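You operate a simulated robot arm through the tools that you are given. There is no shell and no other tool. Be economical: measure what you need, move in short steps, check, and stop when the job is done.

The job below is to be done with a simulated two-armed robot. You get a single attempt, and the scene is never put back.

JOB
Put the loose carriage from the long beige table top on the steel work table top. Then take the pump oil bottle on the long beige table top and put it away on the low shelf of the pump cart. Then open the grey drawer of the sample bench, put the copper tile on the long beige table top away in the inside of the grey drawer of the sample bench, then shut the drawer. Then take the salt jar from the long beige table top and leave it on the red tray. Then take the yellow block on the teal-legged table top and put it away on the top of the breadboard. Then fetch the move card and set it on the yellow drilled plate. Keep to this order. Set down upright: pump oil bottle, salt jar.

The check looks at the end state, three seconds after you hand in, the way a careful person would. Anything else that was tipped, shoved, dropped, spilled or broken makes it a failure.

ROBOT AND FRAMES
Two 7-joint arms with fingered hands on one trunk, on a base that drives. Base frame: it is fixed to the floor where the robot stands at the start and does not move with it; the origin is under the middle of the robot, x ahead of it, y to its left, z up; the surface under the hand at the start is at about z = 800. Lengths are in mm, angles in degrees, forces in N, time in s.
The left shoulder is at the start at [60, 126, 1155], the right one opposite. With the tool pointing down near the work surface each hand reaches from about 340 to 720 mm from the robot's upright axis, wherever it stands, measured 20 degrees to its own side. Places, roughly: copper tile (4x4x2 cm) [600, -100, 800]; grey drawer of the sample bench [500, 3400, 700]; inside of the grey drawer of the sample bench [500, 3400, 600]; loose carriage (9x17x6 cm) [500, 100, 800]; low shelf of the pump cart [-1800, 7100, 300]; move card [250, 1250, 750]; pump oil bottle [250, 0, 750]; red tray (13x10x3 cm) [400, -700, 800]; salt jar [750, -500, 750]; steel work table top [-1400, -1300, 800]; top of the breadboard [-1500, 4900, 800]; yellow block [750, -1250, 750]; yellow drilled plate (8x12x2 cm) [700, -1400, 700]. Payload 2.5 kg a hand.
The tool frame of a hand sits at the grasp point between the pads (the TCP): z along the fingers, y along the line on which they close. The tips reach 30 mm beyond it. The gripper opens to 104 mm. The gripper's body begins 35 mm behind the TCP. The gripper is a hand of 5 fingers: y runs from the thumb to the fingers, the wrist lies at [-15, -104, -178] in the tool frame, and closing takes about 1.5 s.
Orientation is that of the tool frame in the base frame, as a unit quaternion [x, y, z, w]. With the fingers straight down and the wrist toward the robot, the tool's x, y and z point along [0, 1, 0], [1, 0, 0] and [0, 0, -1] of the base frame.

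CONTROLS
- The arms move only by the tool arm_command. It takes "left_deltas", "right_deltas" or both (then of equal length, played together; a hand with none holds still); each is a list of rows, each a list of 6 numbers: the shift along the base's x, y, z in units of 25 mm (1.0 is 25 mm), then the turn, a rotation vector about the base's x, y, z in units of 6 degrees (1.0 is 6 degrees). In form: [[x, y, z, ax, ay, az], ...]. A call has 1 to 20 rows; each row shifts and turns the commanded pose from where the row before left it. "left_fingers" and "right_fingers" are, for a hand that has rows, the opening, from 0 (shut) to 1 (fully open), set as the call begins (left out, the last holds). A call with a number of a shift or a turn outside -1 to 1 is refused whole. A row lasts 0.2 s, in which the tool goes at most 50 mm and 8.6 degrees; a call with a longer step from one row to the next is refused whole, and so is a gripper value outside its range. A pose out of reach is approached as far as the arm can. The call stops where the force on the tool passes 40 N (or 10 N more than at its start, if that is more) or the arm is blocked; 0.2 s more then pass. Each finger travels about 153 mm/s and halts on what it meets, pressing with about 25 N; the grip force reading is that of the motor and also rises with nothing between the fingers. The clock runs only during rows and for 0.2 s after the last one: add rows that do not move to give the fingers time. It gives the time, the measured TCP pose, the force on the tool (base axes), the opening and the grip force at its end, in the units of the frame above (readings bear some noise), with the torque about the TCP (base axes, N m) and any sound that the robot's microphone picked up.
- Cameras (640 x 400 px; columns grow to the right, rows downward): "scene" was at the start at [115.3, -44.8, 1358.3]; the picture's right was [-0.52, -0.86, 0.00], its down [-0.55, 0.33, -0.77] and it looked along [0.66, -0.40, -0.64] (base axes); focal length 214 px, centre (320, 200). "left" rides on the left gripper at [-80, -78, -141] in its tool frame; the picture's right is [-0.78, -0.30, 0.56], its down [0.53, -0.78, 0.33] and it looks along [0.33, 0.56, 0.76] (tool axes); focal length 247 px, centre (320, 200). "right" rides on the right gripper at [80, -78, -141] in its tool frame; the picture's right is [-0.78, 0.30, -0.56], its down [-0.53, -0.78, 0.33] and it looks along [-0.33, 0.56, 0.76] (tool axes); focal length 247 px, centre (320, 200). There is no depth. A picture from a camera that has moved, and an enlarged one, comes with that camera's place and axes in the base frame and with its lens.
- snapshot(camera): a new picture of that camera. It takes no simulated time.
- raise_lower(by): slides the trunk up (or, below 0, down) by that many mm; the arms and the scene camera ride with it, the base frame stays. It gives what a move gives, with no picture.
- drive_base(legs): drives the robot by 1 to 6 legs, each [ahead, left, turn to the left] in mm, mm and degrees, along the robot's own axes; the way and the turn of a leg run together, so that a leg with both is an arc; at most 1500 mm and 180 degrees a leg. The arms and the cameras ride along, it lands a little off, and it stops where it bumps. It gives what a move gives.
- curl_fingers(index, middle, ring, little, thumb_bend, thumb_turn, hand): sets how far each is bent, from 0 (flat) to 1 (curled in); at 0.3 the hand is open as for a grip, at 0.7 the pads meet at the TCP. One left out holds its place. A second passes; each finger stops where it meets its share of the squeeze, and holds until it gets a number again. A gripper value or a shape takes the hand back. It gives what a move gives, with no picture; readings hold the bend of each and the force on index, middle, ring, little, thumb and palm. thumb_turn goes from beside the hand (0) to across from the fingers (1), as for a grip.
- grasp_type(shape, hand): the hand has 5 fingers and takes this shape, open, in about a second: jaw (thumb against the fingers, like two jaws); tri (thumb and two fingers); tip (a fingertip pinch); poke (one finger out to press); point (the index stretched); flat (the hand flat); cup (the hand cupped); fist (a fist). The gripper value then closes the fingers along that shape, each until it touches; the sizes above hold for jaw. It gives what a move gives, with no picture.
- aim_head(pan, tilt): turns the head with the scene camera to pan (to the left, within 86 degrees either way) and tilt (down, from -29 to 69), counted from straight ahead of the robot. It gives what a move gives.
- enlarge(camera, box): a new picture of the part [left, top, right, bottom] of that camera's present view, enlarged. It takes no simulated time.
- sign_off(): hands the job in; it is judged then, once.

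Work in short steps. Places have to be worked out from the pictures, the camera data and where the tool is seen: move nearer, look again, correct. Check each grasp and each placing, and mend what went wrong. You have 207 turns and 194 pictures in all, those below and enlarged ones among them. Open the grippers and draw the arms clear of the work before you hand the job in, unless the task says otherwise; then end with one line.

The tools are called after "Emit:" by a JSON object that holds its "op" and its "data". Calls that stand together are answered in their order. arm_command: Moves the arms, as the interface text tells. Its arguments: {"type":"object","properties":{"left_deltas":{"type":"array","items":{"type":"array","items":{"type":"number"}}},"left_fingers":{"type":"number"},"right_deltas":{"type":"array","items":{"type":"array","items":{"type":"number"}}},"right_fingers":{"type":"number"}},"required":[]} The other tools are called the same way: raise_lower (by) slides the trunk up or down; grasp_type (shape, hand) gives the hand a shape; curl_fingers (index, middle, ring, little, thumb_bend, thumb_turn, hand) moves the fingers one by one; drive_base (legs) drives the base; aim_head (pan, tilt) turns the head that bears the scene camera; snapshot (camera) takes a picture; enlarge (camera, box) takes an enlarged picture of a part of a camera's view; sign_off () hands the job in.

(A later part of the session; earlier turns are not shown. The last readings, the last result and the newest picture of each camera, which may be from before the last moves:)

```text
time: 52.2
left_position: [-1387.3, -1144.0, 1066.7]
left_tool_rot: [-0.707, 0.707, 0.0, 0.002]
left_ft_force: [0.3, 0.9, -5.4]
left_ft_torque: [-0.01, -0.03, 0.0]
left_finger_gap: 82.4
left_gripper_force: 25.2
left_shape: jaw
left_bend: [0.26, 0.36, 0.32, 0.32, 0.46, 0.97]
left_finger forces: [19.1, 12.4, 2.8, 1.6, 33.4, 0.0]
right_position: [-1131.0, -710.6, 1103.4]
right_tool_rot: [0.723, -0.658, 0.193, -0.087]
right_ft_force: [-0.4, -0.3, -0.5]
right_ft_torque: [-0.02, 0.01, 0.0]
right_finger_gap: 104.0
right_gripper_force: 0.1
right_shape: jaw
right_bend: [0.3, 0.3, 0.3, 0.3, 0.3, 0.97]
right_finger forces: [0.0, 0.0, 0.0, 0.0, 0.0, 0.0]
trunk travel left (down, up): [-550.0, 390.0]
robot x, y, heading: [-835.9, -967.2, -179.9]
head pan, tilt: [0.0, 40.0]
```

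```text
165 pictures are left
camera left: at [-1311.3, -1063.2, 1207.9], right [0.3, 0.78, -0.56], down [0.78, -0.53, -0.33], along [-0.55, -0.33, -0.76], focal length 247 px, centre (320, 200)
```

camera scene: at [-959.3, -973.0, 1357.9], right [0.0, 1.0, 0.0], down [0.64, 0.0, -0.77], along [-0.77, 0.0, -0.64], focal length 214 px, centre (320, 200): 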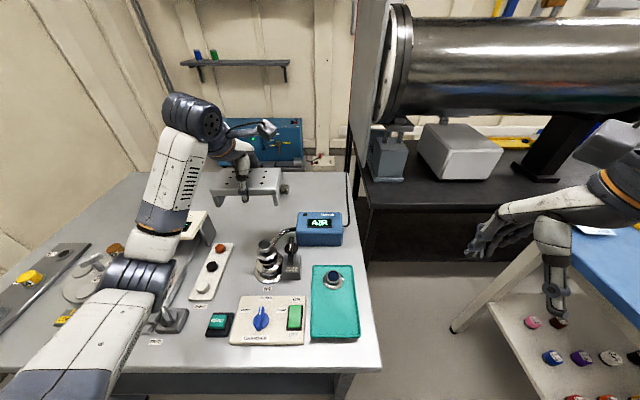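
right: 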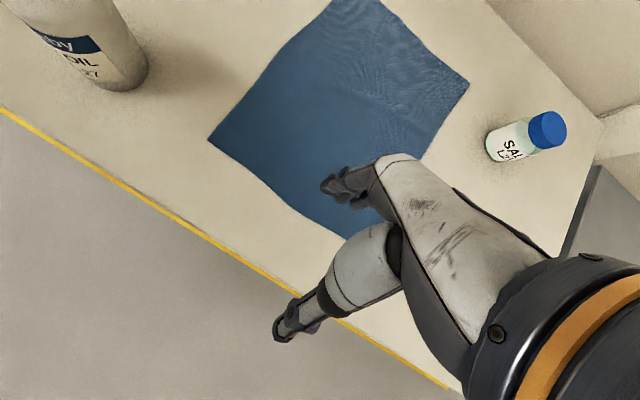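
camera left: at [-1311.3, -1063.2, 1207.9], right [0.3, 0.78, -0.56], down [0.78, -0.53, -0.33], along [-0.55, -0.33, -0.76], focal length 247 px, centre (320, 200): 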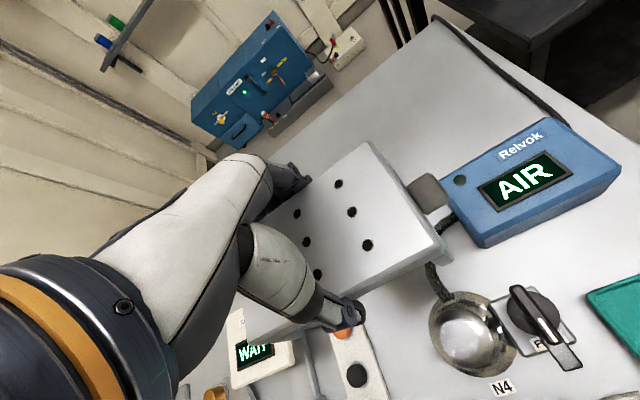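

Reach is available again. Moving to [-1490,-1175], still high.

Emit:
{"op": "arm_command", "data": {"left_deltas": [[-0.8, -0.25, 0, 0, 0, 0], [-0.8, -0.25, 0, 0, 0, 0], [-0.8, -0.25, 0, 0, 0, 0], [-0.8, -0.25, 0, 0, 0, 0], [-0.8, -0.25, 0, 0, 0, 0], [0, 0, -1, 0, 0, 0], [0, 0, -1, 0, 0, 0], [0, 0, -1, 0, 0, 0], [0, 0, -1, 0, 0, 0]]}}

Emit:
{"op": "snapshot", "data": {"camera": "scene"}}

Emit:
{"op": "snapshot", "data": {"camera": "left"}}

```text
time: 54.2
left_position: [-1487.2, -1175.8, 965.1]
left_tool_rot: [-0.707, 0.708, 0.0, 0.001]
left_ft_force: [0.1, -0.3, -5.5]
left_ft_torque: [0.02, 0.02, 0.01]
left_finger_gap: 82.2
left_gripper_force: 24.6
left_shape: jaw
left_bend: [0.26, 0.36, 0.32, 0.32, 0.46, 0.97]
left_finger forces: [19.0, 12.5, 2.9, 1.6, 33.1, 0.0]
right_position: [-1130.2, -710.3, 1103.2]
right_tool_rot: [0.723, -0.658, 0.193, -0.086]
right_ft_force: [0.7, 1.1, 0.2]
right_ft_torque: [-0.01, -0.02, 0.02]
right_finger_gap: 103.9
right_gripper_force: 0.1
right_shape: jaw
right_bend: [0.3, 0.3, 0.3, 0.3, 0.3, 0.97]
right_finger forces: [0.1, 0.0, 0.0, 0.1, 0.1, 0.0]
trunk travel left (down, up): [-550.0, 390.0]
robot x, y, heading: [-835.0, -968.6, -180.1]
head pan, tilt: [0.0, 40.0]
```

```text
164 pictures are left
camera scene: at [-959.6, -973.0, 1357.9], right [0.0, 1.0, 0.0], down [0.64, 0.0, -0.77], along [-0.77, 0.0, -0.64], focal length 214 px, centre (320, 200)
```

scene: 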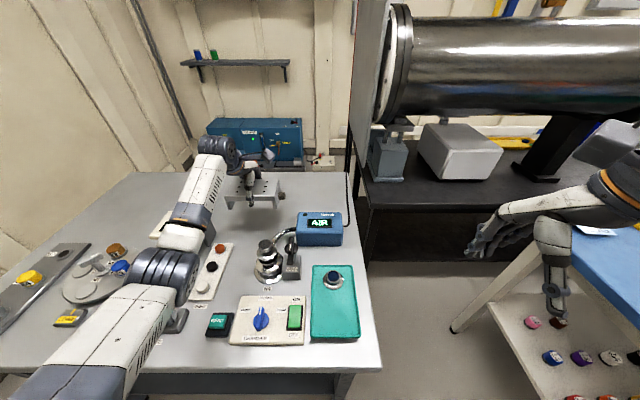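

```text
163 pictures are left
camera left: at [-1411.4, -1095.5, 1106.2], right [0.3, 0.78, -0.56], down [0.78, -0.54, -0.33], along [-0.55, -0.33, -0.76], focal length 247 px, centre (320, 200)
```

left: 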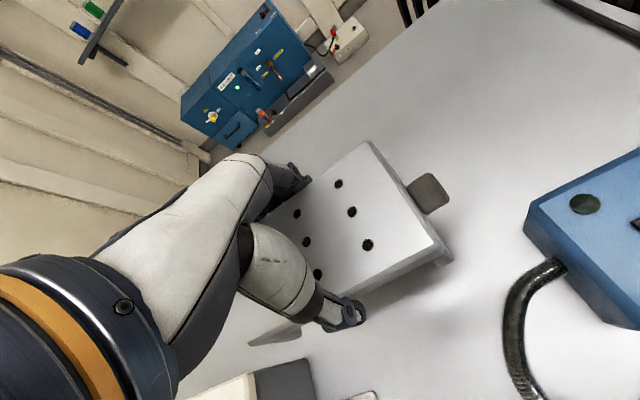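

The zone below is clear. Descending toward the surface, the last part in small steps until contact.

Emit:
{"op": "arm_command", "data": {"left_deltas": [[0, 0, -0.9, 0, 0, 0], [0, 0, -0.9, 0, 0, 0], [0, 0, -0.9, 0, 0, 0], [0, 0, -0.7, 0, 0, 0], [0, 0, -0.2, 0, 0, 0], [0, 0, -0.2, 0, 0, 0]]}}

Emit:
{"op": "snapshot", "data": {"camera": "scene"}}

Emit:
{"op": "snapshot", "data": {"camera": "left"}}

```text
time: 55.6
left_position: [-1485.4, -1173.4, 871.6]
left_tool_rot: [0.707, -0.707, -0.001, 0.0]
left_ft_force: [0.3, 0.4, -2.3]
left_ft_torque: [-0.01, -0.18, -0.03]
left_finger_gap: 82.0
left_gripper_force: 24.4
left_shape: jaw
left_bend: [0.26, 0.36, 0.32, 0.32, 0.46, 0.97]
left_finger forces: [18.7, 12.5, 3.0, 1.6, 33.8, 0.0]
right_position: [-1130.6, -709.3, 1102.5]
right_tool_rot: [0.723, -0.658, 0.193, -0.087]
right_ft_force: [-0.4, 0.0, -0.7]
right_ft_torque: [0.03, -0.01, -0.01]
right_finger_gap: 103.6
right_gripper_force: 0.1
right_shape: jaw
right_bend: [0.3, 0.3, 0.3, 0.3, 0.3, 0.97]
right_finger forces: [0.0, 0.0, 0.0, 0.1, 0.1, 0.1]
trunk travel left (down, up): [-550.0, 390.0]
robot x, y, heading: [-839.9, -974.1, -180.3]
head pan, tilt: [0.0, 40.0]
```

```text
162 pictures are left
camera scene: at [-958.9, -972.8, 1358.1], right [0.0, 1.0, 0.0], down [0.64, 0.0, -0.77], along [-0.77, 0.0, -0.64], focal length 214 px, centre (320, 200)
```

scene: 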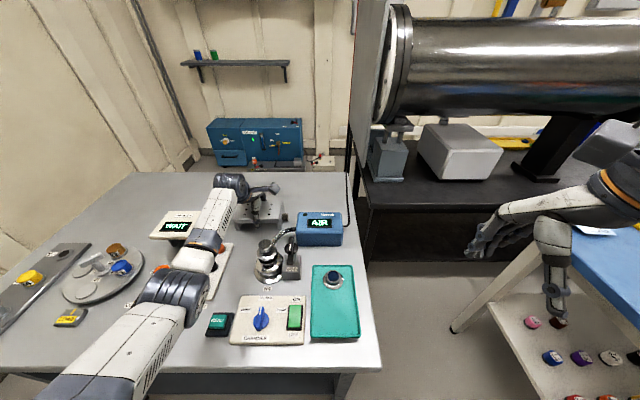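

```text
161 pictures are left
camera left: at [-1410.4, -1094.2, 1013.6], right [0.3, 0.78, -0.56], down [0.78, -0.54, -0.33], along [-0.56, -0.33, -0.76], focal length 247 px, centre (320, 200)
```

left: 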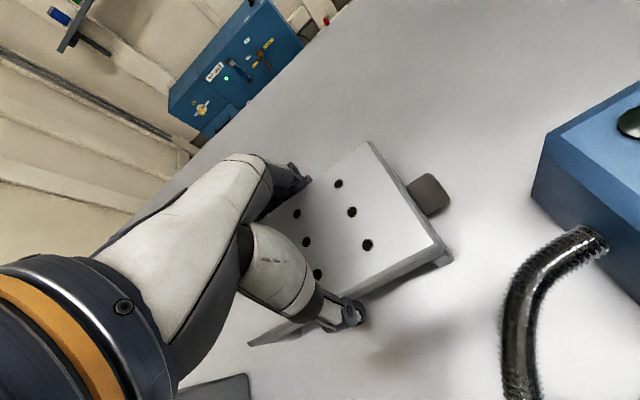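

Light contact is starting (weight partly unloaded). Pressing down a little in small steps.

Emit:
{"op": "arm_command", "data": {"left_deltas": [[0, 0, -0.1, 0, 0, 0], [0, 0, -0.1, 0, 0, 0], [0, 0, 0, 0, 0, 0]]}}

```text
time: 56.4
left_position: [-1488.5, -1174.2, 871.6]
left_tool_rot: [-0.707, 0.707, 0.004, -0.003]
left_ft_force: [1.8, -1.3, 16.0]
left_ft_torque: [0.0, -0.62, 0.03]
left_finger_gap: 80.8
left_gripper_force: 25.0
left_shape: jaw
left_bend: [0.27, 0.36, 0.32, 0.32, 0.46, 0.97]
left_finger forces: [17.6, 10.7, 3.2, 1.8, 35.4, 0.0]
right_position: [-1129.0, -710.3, 1102.7]
right_tool_rot: [0.723, -0.658, 0.192, -0.086]
right_ft_force: [-0.4, 0.0, 0.3]
right_ft_torque: [-0.03, 0.02, 0.02]
right_finger_gap: 104.2
right_gripper_force: 0.1
right_shape: jaw
right_bend: [0.3, 0.3, 0.3, 0.3, 0.3, 0.97]
right_finger forces: [0.0, 0.0, 0.0, 0.1, 0.0, 0.0]
trunk travel left (down, up): [-550.0, 390.0]
robot x, y, heading: [-836.0, -973.3, -180.1]
head pan, tilt: [0.0, 40.0]
```

Seated firmly. Easing off the pressure and opening the hand.

Emit:
{"op": "arm_command", "data": {"left_deltas": [[0, 0, 0.12, 0, 0, 0], [0, 0, 0, 0, 0, 0], [0, 0, 0, 0, 0, 0], [0, 0, 0, 0, 0, 0], [0, 0, 0, 0, 0, 0]], "left_fingers": 1}}

Emit:
{"op": "snapshot", "data": {"camera": "left"}}

```text
time: 57.6
left_position: [-1485.4, -1173.8, 870.8]
left_tool_rot: [-0.707, 0.707, -0.001, 0.001]
left_ft_force: [-1.9, 0.1, 7.1]
left_ft_torque: [0.02, 0.11, 0.06]
left_finger_gap: 103.9
left_gripper_force: 0.1
left_shape: jaw
left_bend: [0.28, 0.3, 0.3, 0.3, 0.28, 0.97]
left_finger forces: [5.0, 0.1, 0.0, 0.0, 2.3, 0.1]
right_position: [-1130.8, -710.2, 1102.6]
right_tool_rot: [0.723, -0.658, 0.192, -0.086]
right_ft_force: [-0.4, -0.5, 0.0]
right_ft_torque: [0.02, -0.02, -0.03]
right_finger_gap: 104.1
right_gripper_force: 0.1
right_shape: jaw
right_bend: [0.3, 0.3, 0.3, 0.3, 0.3, 0.97]
right_finger forces: [0.0, 0.1, 0.0, 0.1, 0.0, 0.1]
trunk travel left (down, up): [-550.0, 390.0]
robot x, y, heading: [-835.2, -976.4, -180.1]
head pan, tilt: [0.0, 40.0]
```

```text
160 pictures are left
camera left: at [-1410.0, -1094.1, 1012.0], right [0.3, 0.78, -0.56], down [0.78, -0.54, -0.33], along [-0.56, -0.33, -0.76], focal length 247 px, centre (320, 200)
```

left: 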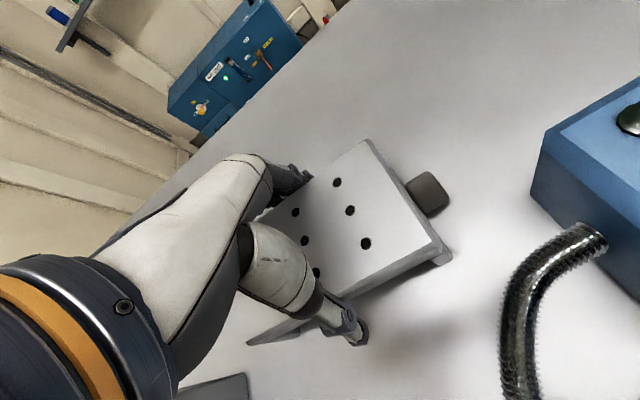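

Index and thumb still brush it. I'll spread the fingers wider before lifting off.

Emit:
{"op": "curl_fingers", "data": {"hand": "left", "index": 0.18, "middle": 0.2, "ring": 0.2, "little": 0.2, "thumb_bend": 0.15}}

Emit:
{"op": "arm_command", "data": {"left_deltas": [[0, 0, 0.3, 0, 0, 0], [0, 0, 0.5, 0, 0, 0], [0, 0, 0.8, 0, 0, 0], [0, 0, 1, 0, 0, 0], [0, 0, 1, 0, 0, 0], [0, 0, 1, 0, 0, 0], [0, 0, 1, 0, 0, 0], [0, 0, 1, 0, 0, 0]]}}

Emit:
{"op": "snapshot", "data": {"camera": "left"}}

Emit:
{"op": "snapshot", "data": {"camera": "scene"}}

```text
time: 58.6
left_position: [-1486.5, -1175.2, 870.9]
left_tool_rot: [-0.706, 0.708, -0.002, 0.001]
left_ft_force: [0.1, -0.8, -0.6]
left_ft_torque: [-0.02, -0.03, -0.03]
left_finger_gap: 132.0
left_gripper_force: 0.1
left_shape: fingers
left_bend: [0.18, 0.2, 0.2, 0.2, 0.15, 0.97]
left_finger forces: [0.1, 0.0, 0.1, 0.0, 0.0, 0.0]
right_position: [-1130.1, -709.8, 1103.2]
right_tool_rot: [0.723, -0.658, 0.193, -0.087]
right_ft_force: [0.1, -1.0, 0.5]
right_ft_torque: [0.0, 0.01, 0.01]
right_finger_gap: 103.9
right_gripper_force: 0.0
right_shape: jaw
right_bend: [0.3, 0.3, 0.3, 0.3, 0.3, 0.97]
right_finger forces: [0.0, 0.1, 0.1, 0.0, 0.0, 0.1]
trunk travel left (down, up): [-550.0, 390.0]
robot x, y, heading: [-838.9, -973.6, -180.1]
head pan, tilt: [0.0, 40.0]
```

```text
time: 60.4
left_position: [-1486.4, -1175.1, 1036.4]
left_tool_rot: [-0.706, 0.708, 0.0, 0.001]
left_ft_force: [0.0, 0.2, 0.0]
left_ft_torque: [0.01, -0.03, 0.0]
left_finger_gap: 132.0
left_gripper_force: 0.0
left_shape: fingers
left_bend: [0.18, 0.2, 0.2, 0.2, 0.15, 0.97]
left_finger forces: [0.0, 0.1, 0.0, 0.0, 0.0, 0.0]
right_position: [-1129.3, -709.7, 1102.5]
right_tool_rot: [0.723, -0.658, 0.191, -0.087]
right_ft_force: [-0.8, -0.1, 0.4]
right_ft_torque: [0.01, 0.01, 0.0]
right_finger_gap: 103.7
right_gripper_force: 0.1
right_shape: jaw
right_bend: [0.3, 0.3, 0.3, 0.3, 0.3, 0.97]
right_finger forces: [0.1, 0.0, 0.0, 0.0, 0.1, 0.0]
trunk travel left (down, up): [-550.0, 390.0]
robot x, y, heading: [-834.6, -971.0, -180.2]
head pan, tilt: [0.0, 40.0]
```

```text
159 pictures are left
camera left: at [-1411.1, -1094.3, 1177.0], right [0.3, 0.78, -0.56], down [0.78, -0.54, -0.33], along [-0.55, -0.33, -0.76], focal length 247 px, centre (320, 200)
```

left: 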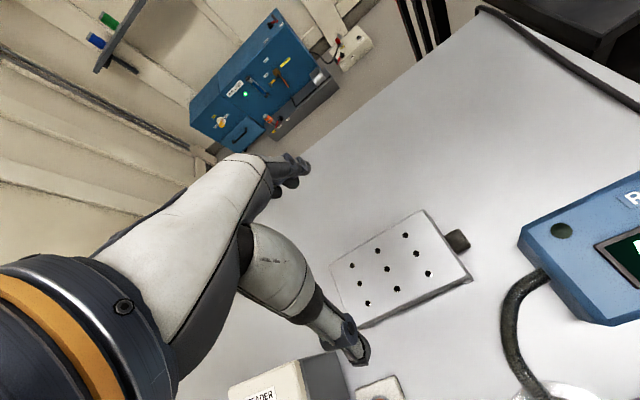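

```text
158 pictures are left
camera scene: at [-958.6, -972.6, 1358.0], right [0.0, 1.0, 0.0], down [0.64, 0.0, -0.77], along [-0.77, 0.0, -0.64], focal length 214 px, centre (320, 200)
```

scene: 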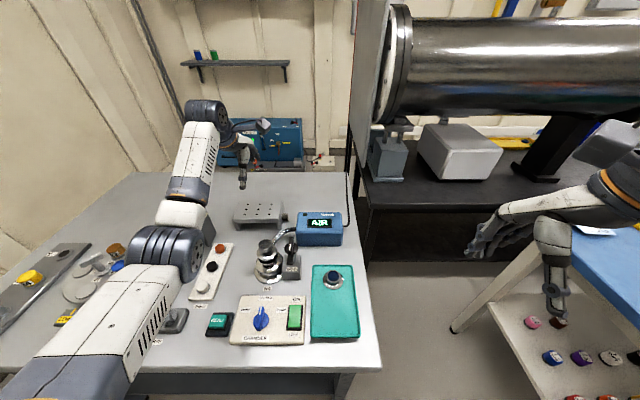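

The carriage is cleanly placed and nothing else is disturbed. Retracting the left arm up and back before driving off.

Emit:
{"op": "arm_command", "data": {"left_deltas": [[0, 0, 1, 0, 0, 0], [0, 0, 1, 0, 0, 0], [0, 0, 0.5, 0, 0, 0], [1, 0, 0, 0, 0, 0], [1, 0, 0, 0, 0, 0], [1, 0, 0, 0, 0, 0], [1, 0, 0, 0, 0, 0], [1, 0, 0, 0, 0, 0], [1, 0, 0, 0, 0, 0], [1, 0, 0, 0, 0, 0], [1, 0, 0, 0, 0, 0]]}}

Emit:
{"op": "drive_base", "data": {"legs": [[-450, 0, 0], [0, 0, 180]]}}

Emit:
{"op": "drive_base", "data": {"legs": [[0, 740, 0], [130, 0, 0]]}}

Emit:
{"op": "snapshot", "data": {"camera": "scene"}}

```text
time: 62.8
left_position: [-1288.1, -1174.9, 1098.1]
left_tool_rot: [0.707, -0.707, 0.0, -0.001]
left_ft_force: [0.0, 0.9, 0.1]
left_ft_torque: [0.03, -0.01, 0.0]
left_finger_gap: 132.0
left_gripper_force: 0.1
left_shape: fingers
left_bend: [0.18, 0.2, 0.2, 0.2, 0.15, 0.97]
left_finger forces: [0.1, 0.1, 0.0, 0.0, 0.1, 0.1]
right_position: [-1130.2, -710.5, 1102.8]
right_tool_rot: [0.723, -0.658, 0.193, -0.087]
right_ft_force: [-0.1, 0.9, 0.5]
right_ft_torque: [-0.01, 0.01, 0.01]
right_finger_gap: 104.2
right_gripper_force: 0.0
right_shape: jaw
right_bend: [0.3, 0.3, 0.3, 0.3, 0.3, 0.97]
right_finger forces: [0.0, 0.1, 0.0, 0.0, 0.0, 0.0]
trunk travel left (down, up): [-550.0, 390.0]
robot x, y, heading: [-841.3, -972.1, -180.0]
head pan, tilt: [0.0, 40.0]
```

```text
time: 72.9
left_position: [70.0, -762.6, 1097.0]
left_tool_rot: [0.704, 0.71, -0.001, 0.0]
left_ft_force: [0.0, -0.6, 0.8]
left_ft_torque: [-0.01, 0.02, 0.0]
left_finger_gap: 132.0
left_gripper_force: 0.0
left_shape: fingers
left_bend: [0.18, 0.2, 0.2, 0.2, 0.15, 0.97]
left_finger forces: [0.0, 0.0, 0.1, 0.1, 0.0, 0.1]
right_position: [-85.0, -1228.7, 1103.1]
right_tool_rot: [0.654, 0.726, -0.088, -0.192]
right_ft_force: [-0.7, -0.9, 0.1]
right_ft_torque: [-0.01, 0.02, -0.02]
right_finger_gap: 103.9
right_gripper_force: 0.1
right_shape: jaw
right_bend: [0.3, 0.3, 0.3, 0.3, 0.3, 0.97]
right_finger forces: [0.0, 0.0, 0.0, 0.0, 0.1, 0.0]
trunk travel left (down, up): [-550.0, 390.0]
robot x, y, heading: [-382.7, -968.5, 0.7]
head pan, tilt: [0.0, 40.0]
```

```text
time: 77.7
left_position: [191.4, -26.3, 1097.4]
left_tool_rot: [0.704, 0.711, 0.0, -0.001]
left_ft_force: [0.3, 0.0, 0.5]
left_ft_torque: [0.0, -0.01, 0.0]
left_finger_gap: 132.1
left_gripper_force: 0.1
left_shape: fingers
left_bend: [0.18, 0.2, 0.2, 0.2, 0.15, 0.97]
left_finger forces: [0.0, 0.0, 0.1, 0.0, 0.1, 0.0]
right_position: [37.7, -492.8, 1102.6]
right_tool_rot: [0.654, 0.726, -0.088, -0.192]
right_ft_force: [-0.2, 0.1, 0.7]
right_ft_torque: [-0.01, -0.01, -0.01]
right_finger_gap: 103.9
right_gripper_force: 0.0
right_shape: jaw
right_bend: [0.3, 0.3, 0.3, 0.3, 0.3, 0.97]
right_finger forces: [0.0, 0.0, 0.1, 0.1, 0.0, 0.1]
trunk travel left (down, up): [-550.0, 390.0]
robot x, y, heading: [-260.0, -236.6, 0.5]
head pan, tilt: [0.0, 40.0]
```

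```text
157 pictures are left
camera scene: at [-131.0, -233.2, 1357.9], right [0.01, -1.0, 0.0], down [-0.64, -0.01, -0.77], along [0.77, 0.01, -0.64], focal length 214 px, centre (320, 200)
```

scene: 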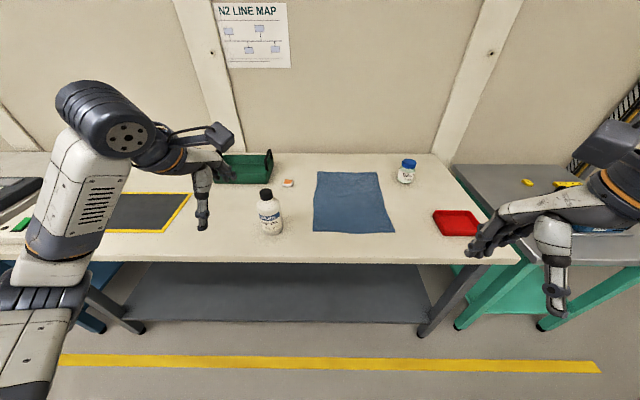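

The bottle stands at about [385,-60], ~165 mm tall. To place it on a low shelf I want a level side grasp, so I turn the left hand so its fingers point forward with the camera on top.

Emit:
{"op": "arm_command", "data": {"left_deltas": [[0, -0.07, -0.1, -0.577, -0.577, 0.577], [0, -0.07, -0.1, -0.577, -0.577, 0.577], [0, -0.07, -0.1, -0.577, -0.577, 0.577], [0, -0.07, -0.1, -0.577, -0.577, 0.577], [0, -0.07, -0.1, -0.577, -0.577, 0.577], [0, -0.07, -0.1, -0.577, -0.577, 0.577], [0, -0.07, -0.1, -0.577, -0.577, 0.577], [0, -0.07, -0.1, -0.577, -0.577, 0.577], [0, -0.07, -0.1, -0.577, -0.577, 0.577], [0, -0.07, -0.1, -0.577, -0.577, 0.577], [0, -0.07, -0.1, -0.577, -0.577, 0.577], [0, -0.07, -0.1, -0.577, -0.577, 0.577], [0, -0.07, -0.1, -0.577, -0.577, 0.577], [0, -0.07, -0.1, -0.577, -0.577, 0.577], [0, -0.07, -0.1, -0.577, -0.577, 0.577], [0, -0.07, -0.1, -0.577, -0.577, 0.577], [0, -0.07, -0.1, -0.577, -0.577, 0.577], [0, -0.07, -0.1, -0.577, -0.577, 0.577], [0, -0.07, -0.1, -0.577, -0.577, 0.577], [0, -0.07, -0.1, -0.577, -0.577, 0.577]], "left_fingers": 1}}

Emit:
{"op": "snapshot", "data": {"camera": "scene"}}

Emit:
{"op": "snapshot", "data": {"camera": "left"}}

```text
time: 81.4
left_position: [199.0, -38.0, 1062.8]
left_tool_rot: [0.202, 0.753, 0.081, 0.621]
left_ft_force: [-0.5, 0.4, -0.9]
left_ft_torque: [-0.02, 0.01, 0.03]
left_finger_gap: 104.1
left_gripper_force: 0.0
left_shape: jaw
left_bend: [0.3, 0.3, 0.3, 0.3, 0.3, 0.97]
left_finger forces: [0.1, 0.0, 0.0, 0.1, 0.1, 0.1]
left hand out of reach, approached as far as the arm can: row 11
right_position: [36.8, -491.8, 1102.7]
right_tool_rot: [0.655, 0.726, -0.087, -0.191]
right_ft_force: [-0.3, 1.1, 0.3]
right_ft_torque: [0.0, 0.0, -0.02]
right_finger_gap: 103.8
right_gripper_force: 0.1
right_shape: jaw
right_bend: [0.3, 0.3, 0.3, 0.3, 0.3, 0.97]
right_finger forces: [0.1, 0.0, 0.0, 0.0, 0.0, 0.1]
trunk travel left (down, up): [-550.0, 390.0]
robot x, y, heading: [-258.1, -234.9, 0.6]
head pan, tilt: [0.0, 40.0]
stopped in row 18 (left hand): the arm was blocked; the commanded pose is now the measured one
```

```text
156 pictures are left
camera scene: at [-131.6, -233.2, 1358.0], right [0.01, -1.0, 0.0], down [-0.64, -0.01, -0.77], along [0.77, 0.01, -0.64], focal length 214 px, centre (320, 200)
```

scene: 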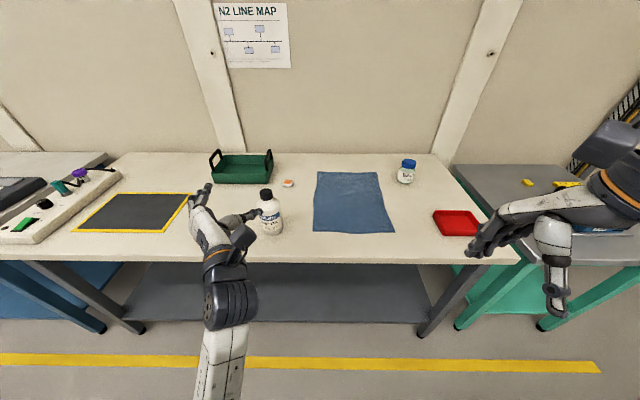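

```text
155 pictures are left
camera left: at [57.3, -122.4, 1136.4], right [0.59, -0.65, 0.47], down [0.08, -0.53, -0.84], along [0.8, 0.54, -0.26], focal length 247 px, centre (320, 200)
```

left: 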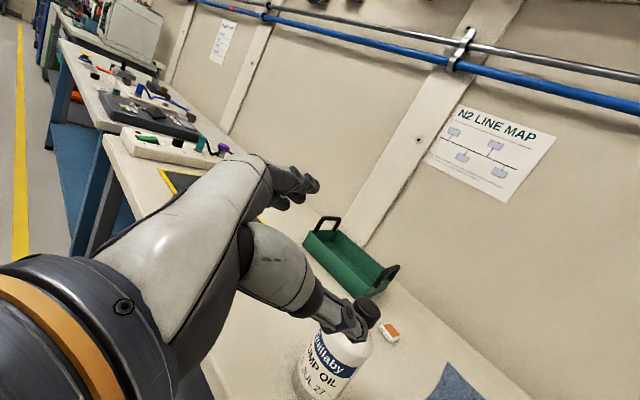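

The arm got blocked while folded close in. I'll move the hand forward (staying above the bottle) and finish levelling it.

Emit:
{"op": "arm_command", "data": {"left_deltas": [[1, 0, 0, 0, 0, 0], [1, 0, 0, 0, 0, 0], [1, 0, 0.5, 0, 0, 0], [1, 0, 0, -0.643, -0.3, 0.275], [0, 0, 0, -0.643, -0.3, 0.275], [0, 0, 0, -0.643, -0.3, 0.275], [0, 0, 0, -0.643, -0.3, 0.275], [0, 0, 0, -0.643, -0.3, 0.275], [0, 0, 0, -0.643, -0.3, 0.275]]}}

Emit:
{"op": "snapshot", "data": {"camera": "scene"}}

```text
time: 82.1
left_position: [261.1, -11.8, 1063.2]
left_tool_rot: [0.246, 0.753, 0.151, 0.592]
left_ft_force: [0.2, 0.4, 0.3]
left_ft_torque: [0.03, -0.01, -0.02]
left_finger_gap: 103.8
left_gripper_force: 0.1
left_shape: jaw
left_bend: [0.3, 0.3, 0.3, 0.3, 0.3, 0.98]
left_finger forces: [0.0, 0.0, 0.0, 0.0, 0.0, 0.0]
right_position: [38.3, -492.7, 1102.1]
right_tool_rot: [0.655, 0.726, -0.088, -0.193]
right_ft_force: [0.0, -0.6, 0.9]
right_ft_torque: [0.02, -0.01, -0.01]
right_finger_gap: 103.8
right_gripper_force: 0.0
right_shape: jaw
right_bend: [0.3, 0.3, 0.3, 0.3, 0.3, 0.97]
right_finger forces: [0.0, 0.1, 0.0, 0.1, 0.0, 0.0]
trunk travel left (down, up): [-550.0, 390.0]
robot x, y, heading: [-259.5, -235.0, 0.7]
head pan, tilt: [0.0, 40.0]
stopped in row 3 (left hand): the arm was blocked; the commanded pose is now the measured one
```

```text
154 pictures are left
camera scene: at [-131.7, -233.2, 1358.0], right [0.01, -1.0, 0.0], down [-0.64, -0.01, -0.77], along [0.77, 0.01, -0.64], focal length 214 px, centre (320, 200)
```

scene: 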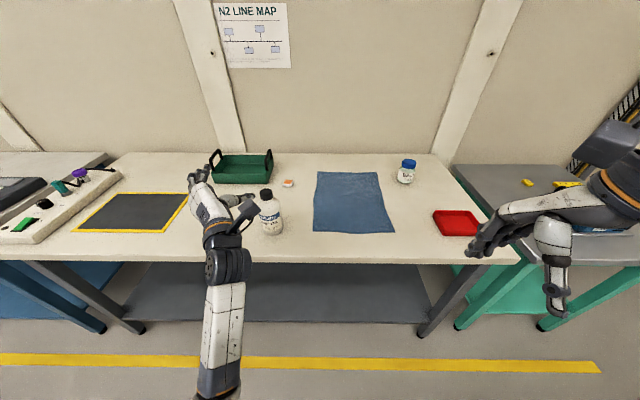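

Joint limits block that roll. I'll return to fingers-down, then go to a wrist-left pose pitched forward (fingers 30° below level), which also keeps the camera clear of the surface.

Emit:
{"op": "arm_command", "data": {"left_deltas": [[-0.2, 0, 0.2, 0.44, 0.742, -0.506], [-0.2, 0, 0.2, 0.44, 0.742, -0.506], [-0.2, 0, 0.2, 0.44, 0.742, -0.506], [-0.2, 0, 0.2, 0.44, 0.742, -0.506], [-0.2, 0, 0.2, 0.44, 0.742, -0.506], [0, 0, 0.2, 0.44, 0.742, -0.506], [0, 0, 0.2, 0.44, 0.742, -0.506], [0, 0, 0.2, 0.44, 0.742, -0.506], [0, 0, 0.2, 0.44, 0.742, -0.506], [0, 0, 0.2, 0.44, 0.742, -0.506], [0, 0, 0, 0.44, 0.742, -0.506], [0, 0, 0, 0.44, 0.742, -0.506], [0, 0, 0, 0.44, 0.742, -0.506], [0, 0, 0, 0.44, 0.742, -0.506], [0, 0, 0, 0.44, 0.742, -0.506]]}}

Emit:
{"op": "arm_command", "data": {"left_deltas": [[0, 0, 0, 0, 0, -1], [0, 0, 0, 0, 0, -1], [0, 0, 0, 0, 0, -1], [0, 0, 0, 0, 0, -1], [0, 0, 0, 0, 0, -1], [0, 0, 0, 0, 0, -1], [0, 0, 0, 0, 0, -1], [0, 0, 0, 0, 0, -1], [0, 0, 0, 0, 0, -1], [0, 0, 0, 0, 0, -1], [0, 0, 0, 0, 0, -1], [0, 0, 0, 0, 0, -1], [0, 0, 0, 0, 0, -1], [0, 0, 0, 0, 0, -1], [0, 0, 0, 0, 0, -1]]}}

Emit:
{"op": "arm_command", "data": {"left_deltas": [[0, 0, 0, 0, -1, 0], [0, 0, 0, 0, -1, 0], [0, 0, 0, 0, -1, 0], [0, 0, 0, 0, -1, 0], [0, 0, 0, 0, -1, 0], [0, 0, 0, 0, -1, 0], [0, 0, 0, 0, -1, 0], [0, 0, 0, 0, -1, 0], [0, 0, 0, 0, -1, 0], [0, 0, 0, 0, -1, 0]]}}

Emit:
{"op": "snapshot", "data": {"camera": "scene"}}

Emit:
{"op": "snapshot", "data": {"camera": "left"}}

```text
time: 85.3
left_position: [235.0, -9.6, 1114.6]
left_tool_rot: [0.707, 0.707, 0.0, 0.0]
left_ft_force: [0.2, -0.6, -0.7]
left_ft_torque: [-0.01, -0.01, 0.0]
left_finger_gap: 103.9
left_gripper_force: 0.0
left_shape: jaw
left_bend: [0.3, 0.3, 0.3, 0.3, 0.3, 0.98]
left_finger forces: [0.0, 0.0, 0.1, 0.0, 0.0, 0.0]
right_position: [38.0, -492.8, 1103.3]
right_tool_rot: [0.654, 0.726, -0.088, -0.193]
right_ft_force: [0.0, 0.1, -0.6]
right_ft_torque: [0.0, -0.04, 0.05]
right_finger_gap: 103.9
right_gripper_force: 0.2
right_shape: jaw
right_bend: [0.3, 0.3, 0.3, 0.3, 0.3, 0.97]
right_finger forces: [0.0, 0.1, 0.0, 0.1, 0.0, 0.0]
trunk travel left (down, up): [-550.0, 390.0]
robot x, y, heading: [-260.0, -234.2, 0.5]
head pan, tilt: [0.0, 40.0]
```

```text
time: 88.5
left_position: [236.1, -10.7, 1114.2]
left_tool_rot: [1.0, -0.001, -0.001, 0.001]
left_ft_force: [0.2, 0.8, 0.5]
left_ft_torque: [0.0, -0.04, 0.0]
left_finger_gap: 103.9
left_gripper_force: 0.1
left_shape: jaw
left_bend: [0.3, 0.3, 0.3, 0.3, 0.3, 0.98]
left_finger forces: [0.0, 0.0, 0.1, 0.0, 0.1, 0.0]
right_position: [37.8, -492.8, 1103.4]
right_tool_rot: [0.654, 0.727, -0.088, -0.192]
right_ft_force: [-0.3, -0.1, -0.1]
right_ft_torque: [-0.03, -0.01, -0.02]
right_finger_gap: 103.9
right_gripper_force: 0.0
right_shape: jaw
right_bend: [0.3, 0.3, 0.3, 0.3, 0.3, 0.97]
right_finger forces: [0.0, 0.1, 0.1, 0.1, 0.1, 0.0]
trunk travel left (down, up): [-550.0, 390.0]
robot x, y, heading: [-259.8, -233.2, 0.5]
head pan, tilt: [0.0, 40.0]
```

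```text
time: 90.7
left_position: [236.7, -11.6, 1114.6]
left_tool_rot: [0.865, 0.0, 0.502, 0.0]
left_ft_force: [-0.3, -0.3, 0.4]
left_ft_torque: [-0.01, 0.01, 0.0]
left_finger_gap: 104.1
left_gripper_force: 0.2
left_shape: jaw
left_bend: [0.3, 0.3, 0.3, 0.3, 0.3, 0.98]
left_finger forces: [0.0, 0.0, 0.0, 0.0, 0.1, 0.1]
right_position: [37.0, -492.2, 1102.5]
right_tool_rot: [0.654, 0.726, -0.087, -0.192]
right_ft_force: [-0.8, -0.6, 0.8]
right_ft_torque: [0.01, 0.02, 0.0]
right_finger_gap: 104.0
right_gripper_force: 0.1
right_shape: jaw
right_bend: [0.3, 0.3, 0.3, 0.3, 0.3, 0.97]
right_finger forces: [0.0, 0.0, 0.1, 0.0, 0.0, 0.0]
trunk travel left (down, up): [-550.0, 390.0]
robot x, y, heading: [-260.8, -234.0, 0.5]
head pan, tilt: [0.0, 40.0]
```

```text
153 pictures are left
camera scene: at [-131.8, -233.1, 1358.0], right [0.01, -1.0, 0.0], down [-0.64, -0.01, -0.77], along [0.77, 0.01, -0.64], focal length 214 px, centre (320, 200)
```

scene: 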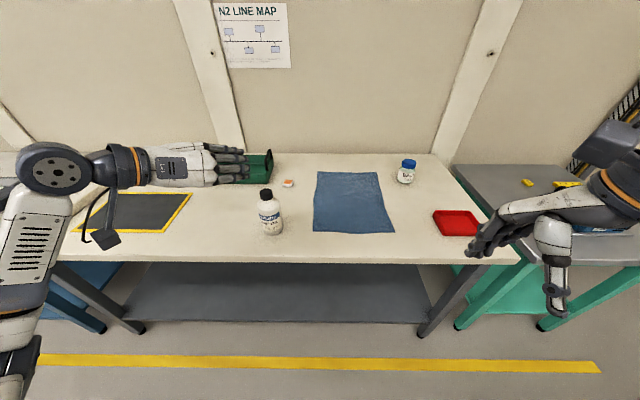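

```text
152 pictures are left
camera left: at [72.1, 67.5, 1116.8], right [0.1, 0.3, -0.95], down [0.56, 0.78, 0.3], along [0.83, -0.56, -0.09], focal length 247 px, centre (320, 200)
```

left: 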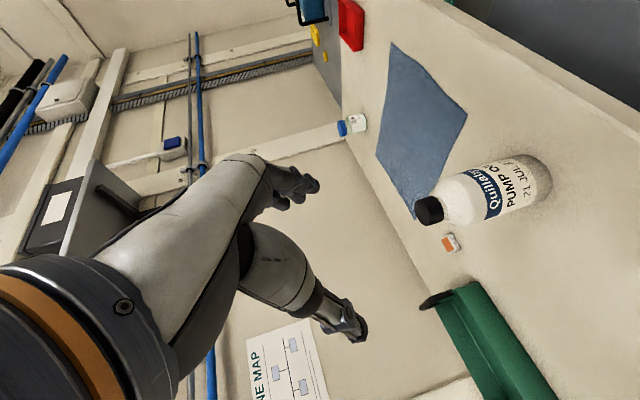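

The pose works. Refining the bottle's place with enlarged views.

Emit:
{"op": "enlarge", "data": {"camera": "scene", "box": [230, 170, 330, 250]}}

Emit:
{"op": "enlarge", "data": {"camera": "left", "box": [400, 130, 560, 250]}}

```text
5.00 times, centred on (280, 210) of scene
camera zoom: at [-131.8, -233.1, 1358.0], right [0.01, -1.0, 0.0], down [-0.64, -0.01, -0.77], along [0.77, 0.01, -0.64], focal length 1072 px, centre (520, 150)
```

zoom: 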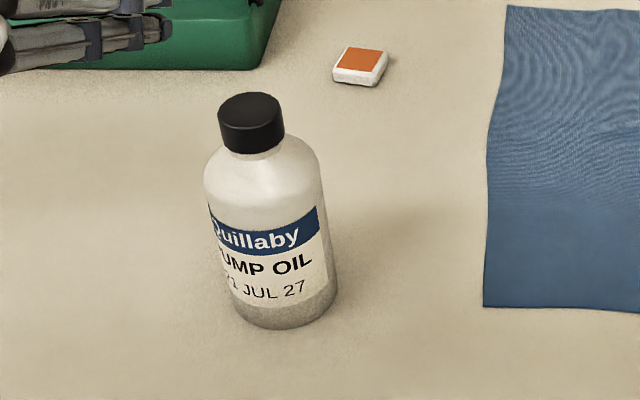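

```text
3.33 times, centred on (480, 190) of left
camera zoom: at [72.1, 67.5, 1116.8], right [0.1, 0.3, -0.95], down [0.56, 0.78, 0.3], along [0.83, -0.56, -0.09], focal length 823 px, centre (-213, 233)
```

zoom: 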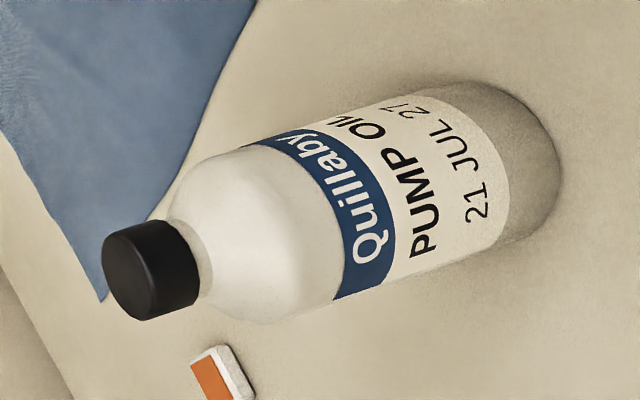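

The bottle's centre averages to about [367,-59], 73 mm wide. Lowering the open hand in front of it to z≈885.

Emit:
{"op": "arm_command", "data": {"left_deltas": [[-0.03, -0.19, -0.92, 0, 0, 0], [-0.03, -0.19, -0.92, 0, 0, 0], [-0.03, -0.19, -0.92, 0, 0, 0], [-0.03, -0.19, -0.92, 0, 0, 0], [-0.03, -0.19, -0.92, 0, 0, 0], [-0.03, -0.19, -0.92, 0, 0, 0], [-0.03, -0.19, -0.92, 0, 0, 0], [-0.03, -0.19, -0.92, 0, 0, 0], [-0.03, -0.19, -0.92, 0, 0, 0], [-0.03, -0.19, -0.92, 0, 0, 0]]}}

Emit:
{"op": "snapshot", "data": {"camera": "scene"}}

Emit:
{"op": "snapshot", "data": {"camera": "left"}}

```text
time: 92.9
left_position: [227.8, -58.4, 883.3]
left_tool_rot: [0.866, 0.0, 0.5, 0.0]
left_ft_force: [0.1, -1.1, 0.0]
left_ft_torque: [0.0, 0.01, 0.06]
left_finger_gap: 103.9
left_gripper_force: 0.2
left_shape: jaw
left_bend: [0.3, 0.3, 0.3, 0.3, 0.3, 0.98]
left_finger forces: [0.0, 0.0, 0.0, 0.0, 0.0, 0.0]
right_position: [37.8, -492.6, 1102.2]
right_tool_rot: [0.654, 0.726, -0.087, -0.193]
right_ft_force: [0.1, 0.0, 0.2]
right_ft_torque: [-0.01, 0.0, 0.03]
right_finger_gap: 103.9
right_gripper_force: 0.0
right_shape: jaw
right_bend: [0.3, 0.3, 0.3, 0.3, 0.3, 0.97]
right_finger forces: [0.0, 0.1, 0.1, 0.0, 0.0, 0.0]
trunk travel left (down, up): [-550.0, 390.0]
robot x, y, heading: [-265.8, -235.5, 0.6]
head pan, tilt: [0.0, 40.0]
```

```text
149 pictures are left
camera scene: at [-131.7, -233.2, 1358.0], right [0.01, -1.0, 0.0], down [-0.64, -0.01, -0.77], along [0.77, 0.01, -0.64], focal length 214 px, centre (320, 200)
```

scene: 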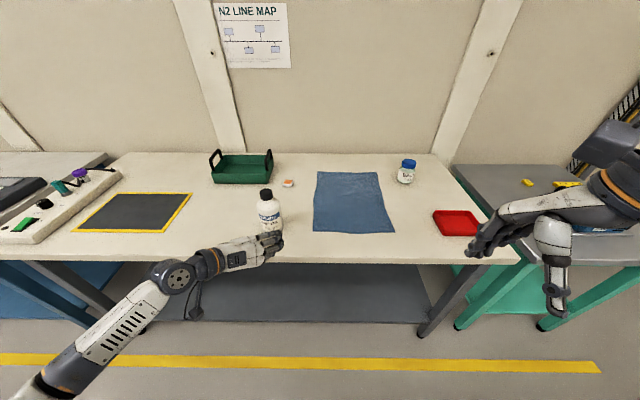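

```text
148 pictures are left
camera left: at [64.0, 20.8, 885.9], right [0.09, 0.3, -0.95], down [0.56, 0.78, 0.3], along [0.83, -0.56, -0.09], focal length 247 px, centre (320, 200)
```

left: 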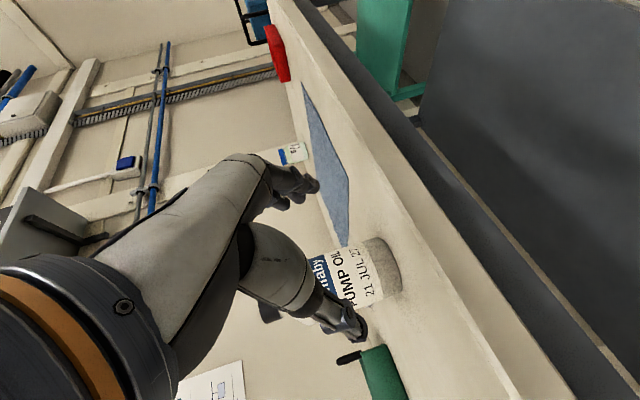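

Checking lateral alignment of the fingers with the bottle in an enlarged head view.

Emit:
{"op": "enlarge", "data": {"camera": "scene", "box": [210, 180, 330, 276]}}

```text
4.17 times, centred on (270, 228) of scene
camera zoom: at [-131.7, -233.2, 1358.0], right [0.01, -1.0, 0.0], down [-0.64, -0.01, -0.77], along [0.77, 0.01, -0.64], focal length 894 px, centre (528, 83)
```

zoom: 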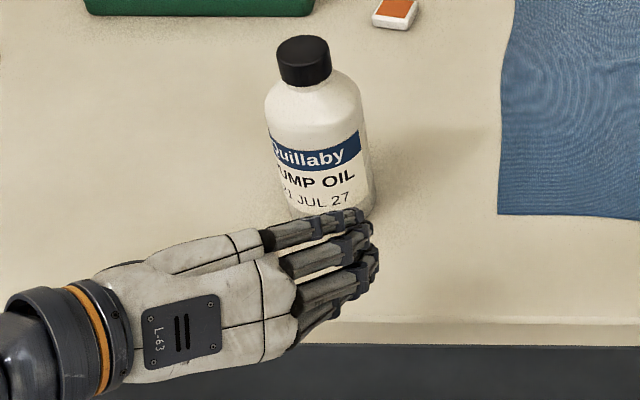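

Fingers pass right of the bottle, thumb left of it. Advancing slowly 130 mm.

Emit:
{"op": "arm_command", "data": {"left_deltas": [[0.8, 0, 0, 0, 0, 0], [0.8, 0, 0, 0, 0, 0], [0.8, 0, 0, 0, 0, 0], [0.8, 0, 0, 0, 0, 0], [0.6, 0, 0, 0, 0, 0], [0.5, 0, 0, 0, 0, 0], [0.5, 0, 0, 0, 0, 0], [0.4, 0, 0, 0, 0, 0]]}}

Emit:
{"op": "enlarge", "data": {"camera": "scene", "box": [210, 180, 330, 276]}}

Emit:
{"op": "snapshot", "data": {"camera": "left"}}

```text
time: 94.7
left_position: [357.3, -59.6, 886.4]
left_tool_rot: [0.866, -0.001, 0.499, 0.0]
left_ft_force: [-0.1, 0.4, 0.1]
left_ft_torque: [0.01, -0.01, -0.01]
left_finger_gap: 104.1
left_gripper_force: 0.0
left_shape: jaw
left_bend: [0.3, 0.3, 0.3, 0.3, 0.3, 0.98]
left_finger forces: [0.0, 0.0, 0.1, 0.0, 0.0, 0.0]
right_position: [37.1, -492.7, 1102.9]
right_tool_rot: [0.654, 0.726, -0.088, -0.193]
right_ft_force: [-0.1, 0.0, -0.6]
right_ft_torque: [0.02, 0.02, 0.0]
right_finger_gap: 104.1
right_gripper_force: 0.0
right_shape: jaw
right_bend: [0.3, 0.3, 0.3, 0.3, 0.3, 0.97]
right_finger forces: [0.1, 0.0, 0.1, 0.1, 0.0, 0.0]
trunk travel left (down, up): [-550.0, 390.0]
robot x, y, heading: [-262.8, -233.9, 0.7]
head pan, tilt: [0.0, 40.0]
```

```text
4.17 times, centred on (270, 228) of scene
camera zoom: at [-131.6, -233.3, 1358.0], right [0.01, -1.0, 0.0], down [-0.64, -0.01, -0.77], along [0.77, 0.01, -0.64], focal length 894 px, centre (528, 83)
```

zoom: 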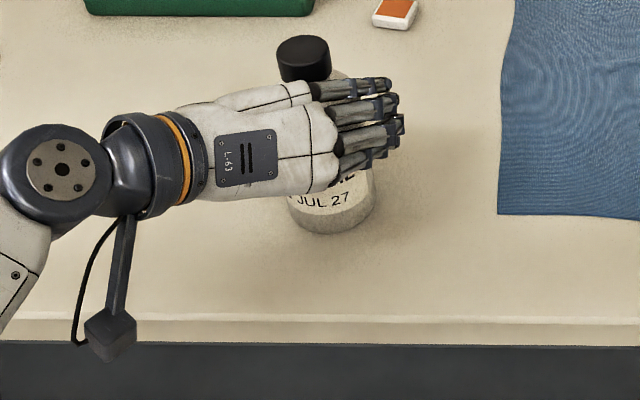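

```text
145 pictures are left
camera left: at [193.9, 19.2, 887.3], right [0.09, 0.3, -0.95], down [0.56, 0.78, 0.3], along [0.83, -0.56, -0.09], focal length 247 px, centre (320, 200)
```

left: 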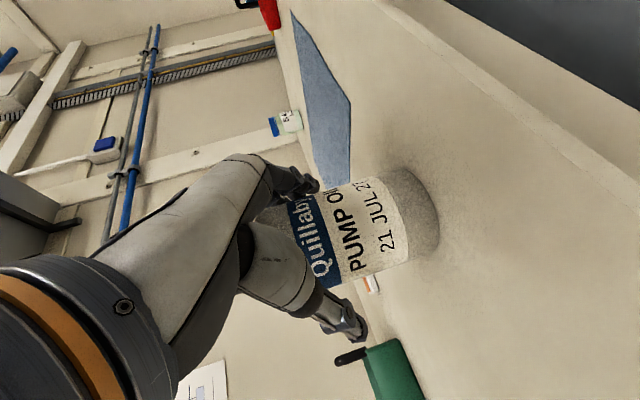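

The bottle sits between thumb and fingers. Closing.

Emit:
{"op": "arm_command", "data": {"left_deltas": [[0, 0, 0, 0, 0, 0], [0, 0, 0, 0, 0, 0], [0, 0, 0, 0, 0, 0], [0, 0, 0, 0, 0, 0], [0, 0, 0, 0, 0, 0], [0, 0, 0, 0, 0, 0], [0, 0, 0, 0, 0, 0], [0, 0, 0, 0, 0, 0]], "left_fingers": 0}}

Emit:
{"op": "snapshot", "data": {"camera": "left"}}

```text
time: 96.5
left_position: [356.3, -58.9, 886.4]
left_tool_rot: [0.866, -0.001, 0.499, 0.0]
left_ft_force: [1.9, 0.5, 0.8]
left_ft_torque: [0.13, -0.01, 0.0]
left_finger_gap: 63.6
left_gripper_force: 25.0
left_shape: jaw
left_bend: [0.28, 0.38, 0.36, 0.39, 0.67, 1.0]
left_finger forces: [11.7, 6.3, 2.8, 1.9, 22.6, 0.0]
right_position: [38.4, -493.0, 1103.2]
right_tool_rot: [0.654, 0.727, -0.088, -0.192]
right_ft_force: [-0.3, 0.1, 0.0]
right_ft_torque: [-0.01, 0.0, 0.0]
right_finger_gap: 103.9
right_gripper_force: 0.0
right_shape: jaw
right_bend: [0.3, 0.3, 0.3, 0.3, 0.3, 0.97]
right_finger forces: [0.0, 0.1, 0.0, 0.0, 0.0, 0.1]
trunk travel left (down, up): [-550.0, 390.0]
robot x, y, heading: [-254.8, -233.9, 0.6]
head pan, tilt: [0.0, 40.0]
```

```text
144 pictures are left
camera left: at [193.8, 19.1, 887.3], right [0.09, 0.3, -0.95], down [0.56, 0.78, 0.3], along [0.83, -0.56, -0.09], focal length 247 px, centre (320, 200)
```

left: 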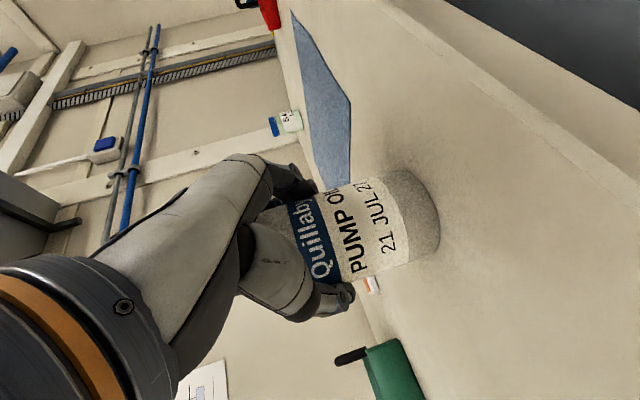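

Gripped on all fingers. Lifting and checking for slip or tilt.

Emit:
{"op": "arm_command", "data": {"left_deltas": [[0, 0, 0.3, 0, 0, 0], [0, 0, 0.6, 0, 0, 0], [0, 0, 0.8, 0, 0, 0], [0, 0, 0.8, 0, 0, 0], [0, 0, 0.8, 0, 0, 0], [0, 0, 0.7, 0, 0, 0]]}}

Emit:
{"op": "snapshot", "data": {"camera": "left"}}

Emit:
{"op": "enlarge", "data": {"camera": "scene", "box": [210, 140, 330, 236]}}

```text
time: 97.9
left_position: [358.8, -59.5, 984.8]
left_tool_rot: [0.866, 0.0, 0.499, 0.0]
left_ft_force: [-0.3, -0.5, -5.0]
left_ft_torque: [0.0, 0.06, -0.01]
left_finger_gap: 63.7
left_gripper_force: 24.8
left_shape: jaw
left_bend: [0.27, 0.38, 0.37, 0.45, 0.67, 0.98]
left_finger forces: [13.0, 5.9, 2.6, 1.1, 23.3, 0.0]
right_position: [38.5, -492.4, 1102.3]
right_tool_rot: [0.654, 0.727, -0.089, -0.191]
right_ft_force: [-0.1, -1.1, 0.6]
right_ft_torque: [0.02, 0.01, 0.01]
right_finger_gap: 103.9
right_gripper_force: 0.0
right_shape: jaw
right_bend: [0.3, 0.3, 0.3, 0.3, 0.3, 0.97]
right_finger forces: [0.1, 0.1, 0.0, 0.0, 0.0, 0.1]
trunk travel left (down, up): [-550.0, 390.0]
robot x, y, heading: [-257.0, -230.8, 0.8]
head pan, tilt: [0.0, 40.0]
```

```text
143 pictures are left
camera left: at [194.8, 19.7, 986.8], right [0.09, 0.3, -0.95], down [0.56, 0.78, 0.3], along [0.83, -0.56, -0.09], focal length 247 px, centre (320, 200)
```

left: 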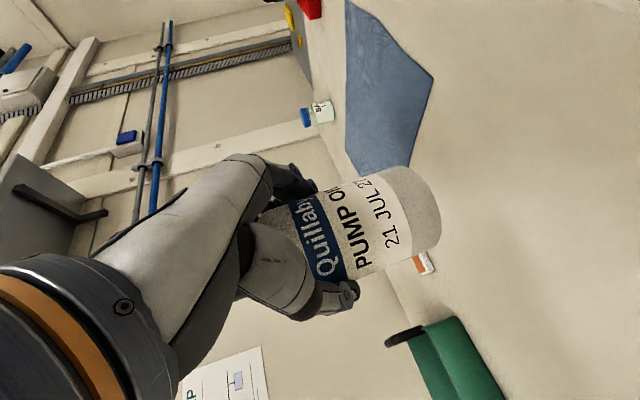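

```text
4.17 times, centred on (270, 188) of scene
camera zoom: at [-131.3, -233.1, 1357.9], right [0.01, -1.0, 0.0], down [-0.64, -0.01, -0.77], along [0.77, 0.01, -0.64], focal length 894 px, centre (528, 250)
```

zoom: 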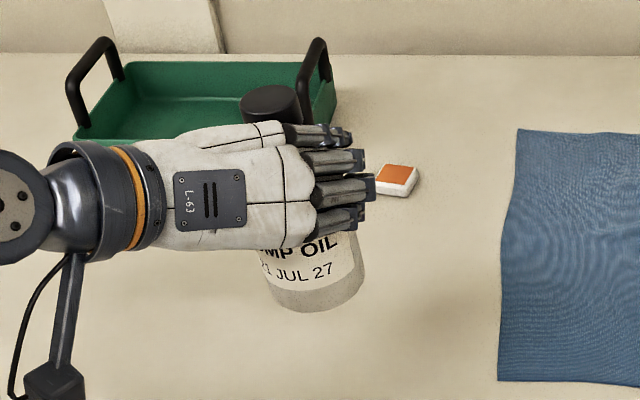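

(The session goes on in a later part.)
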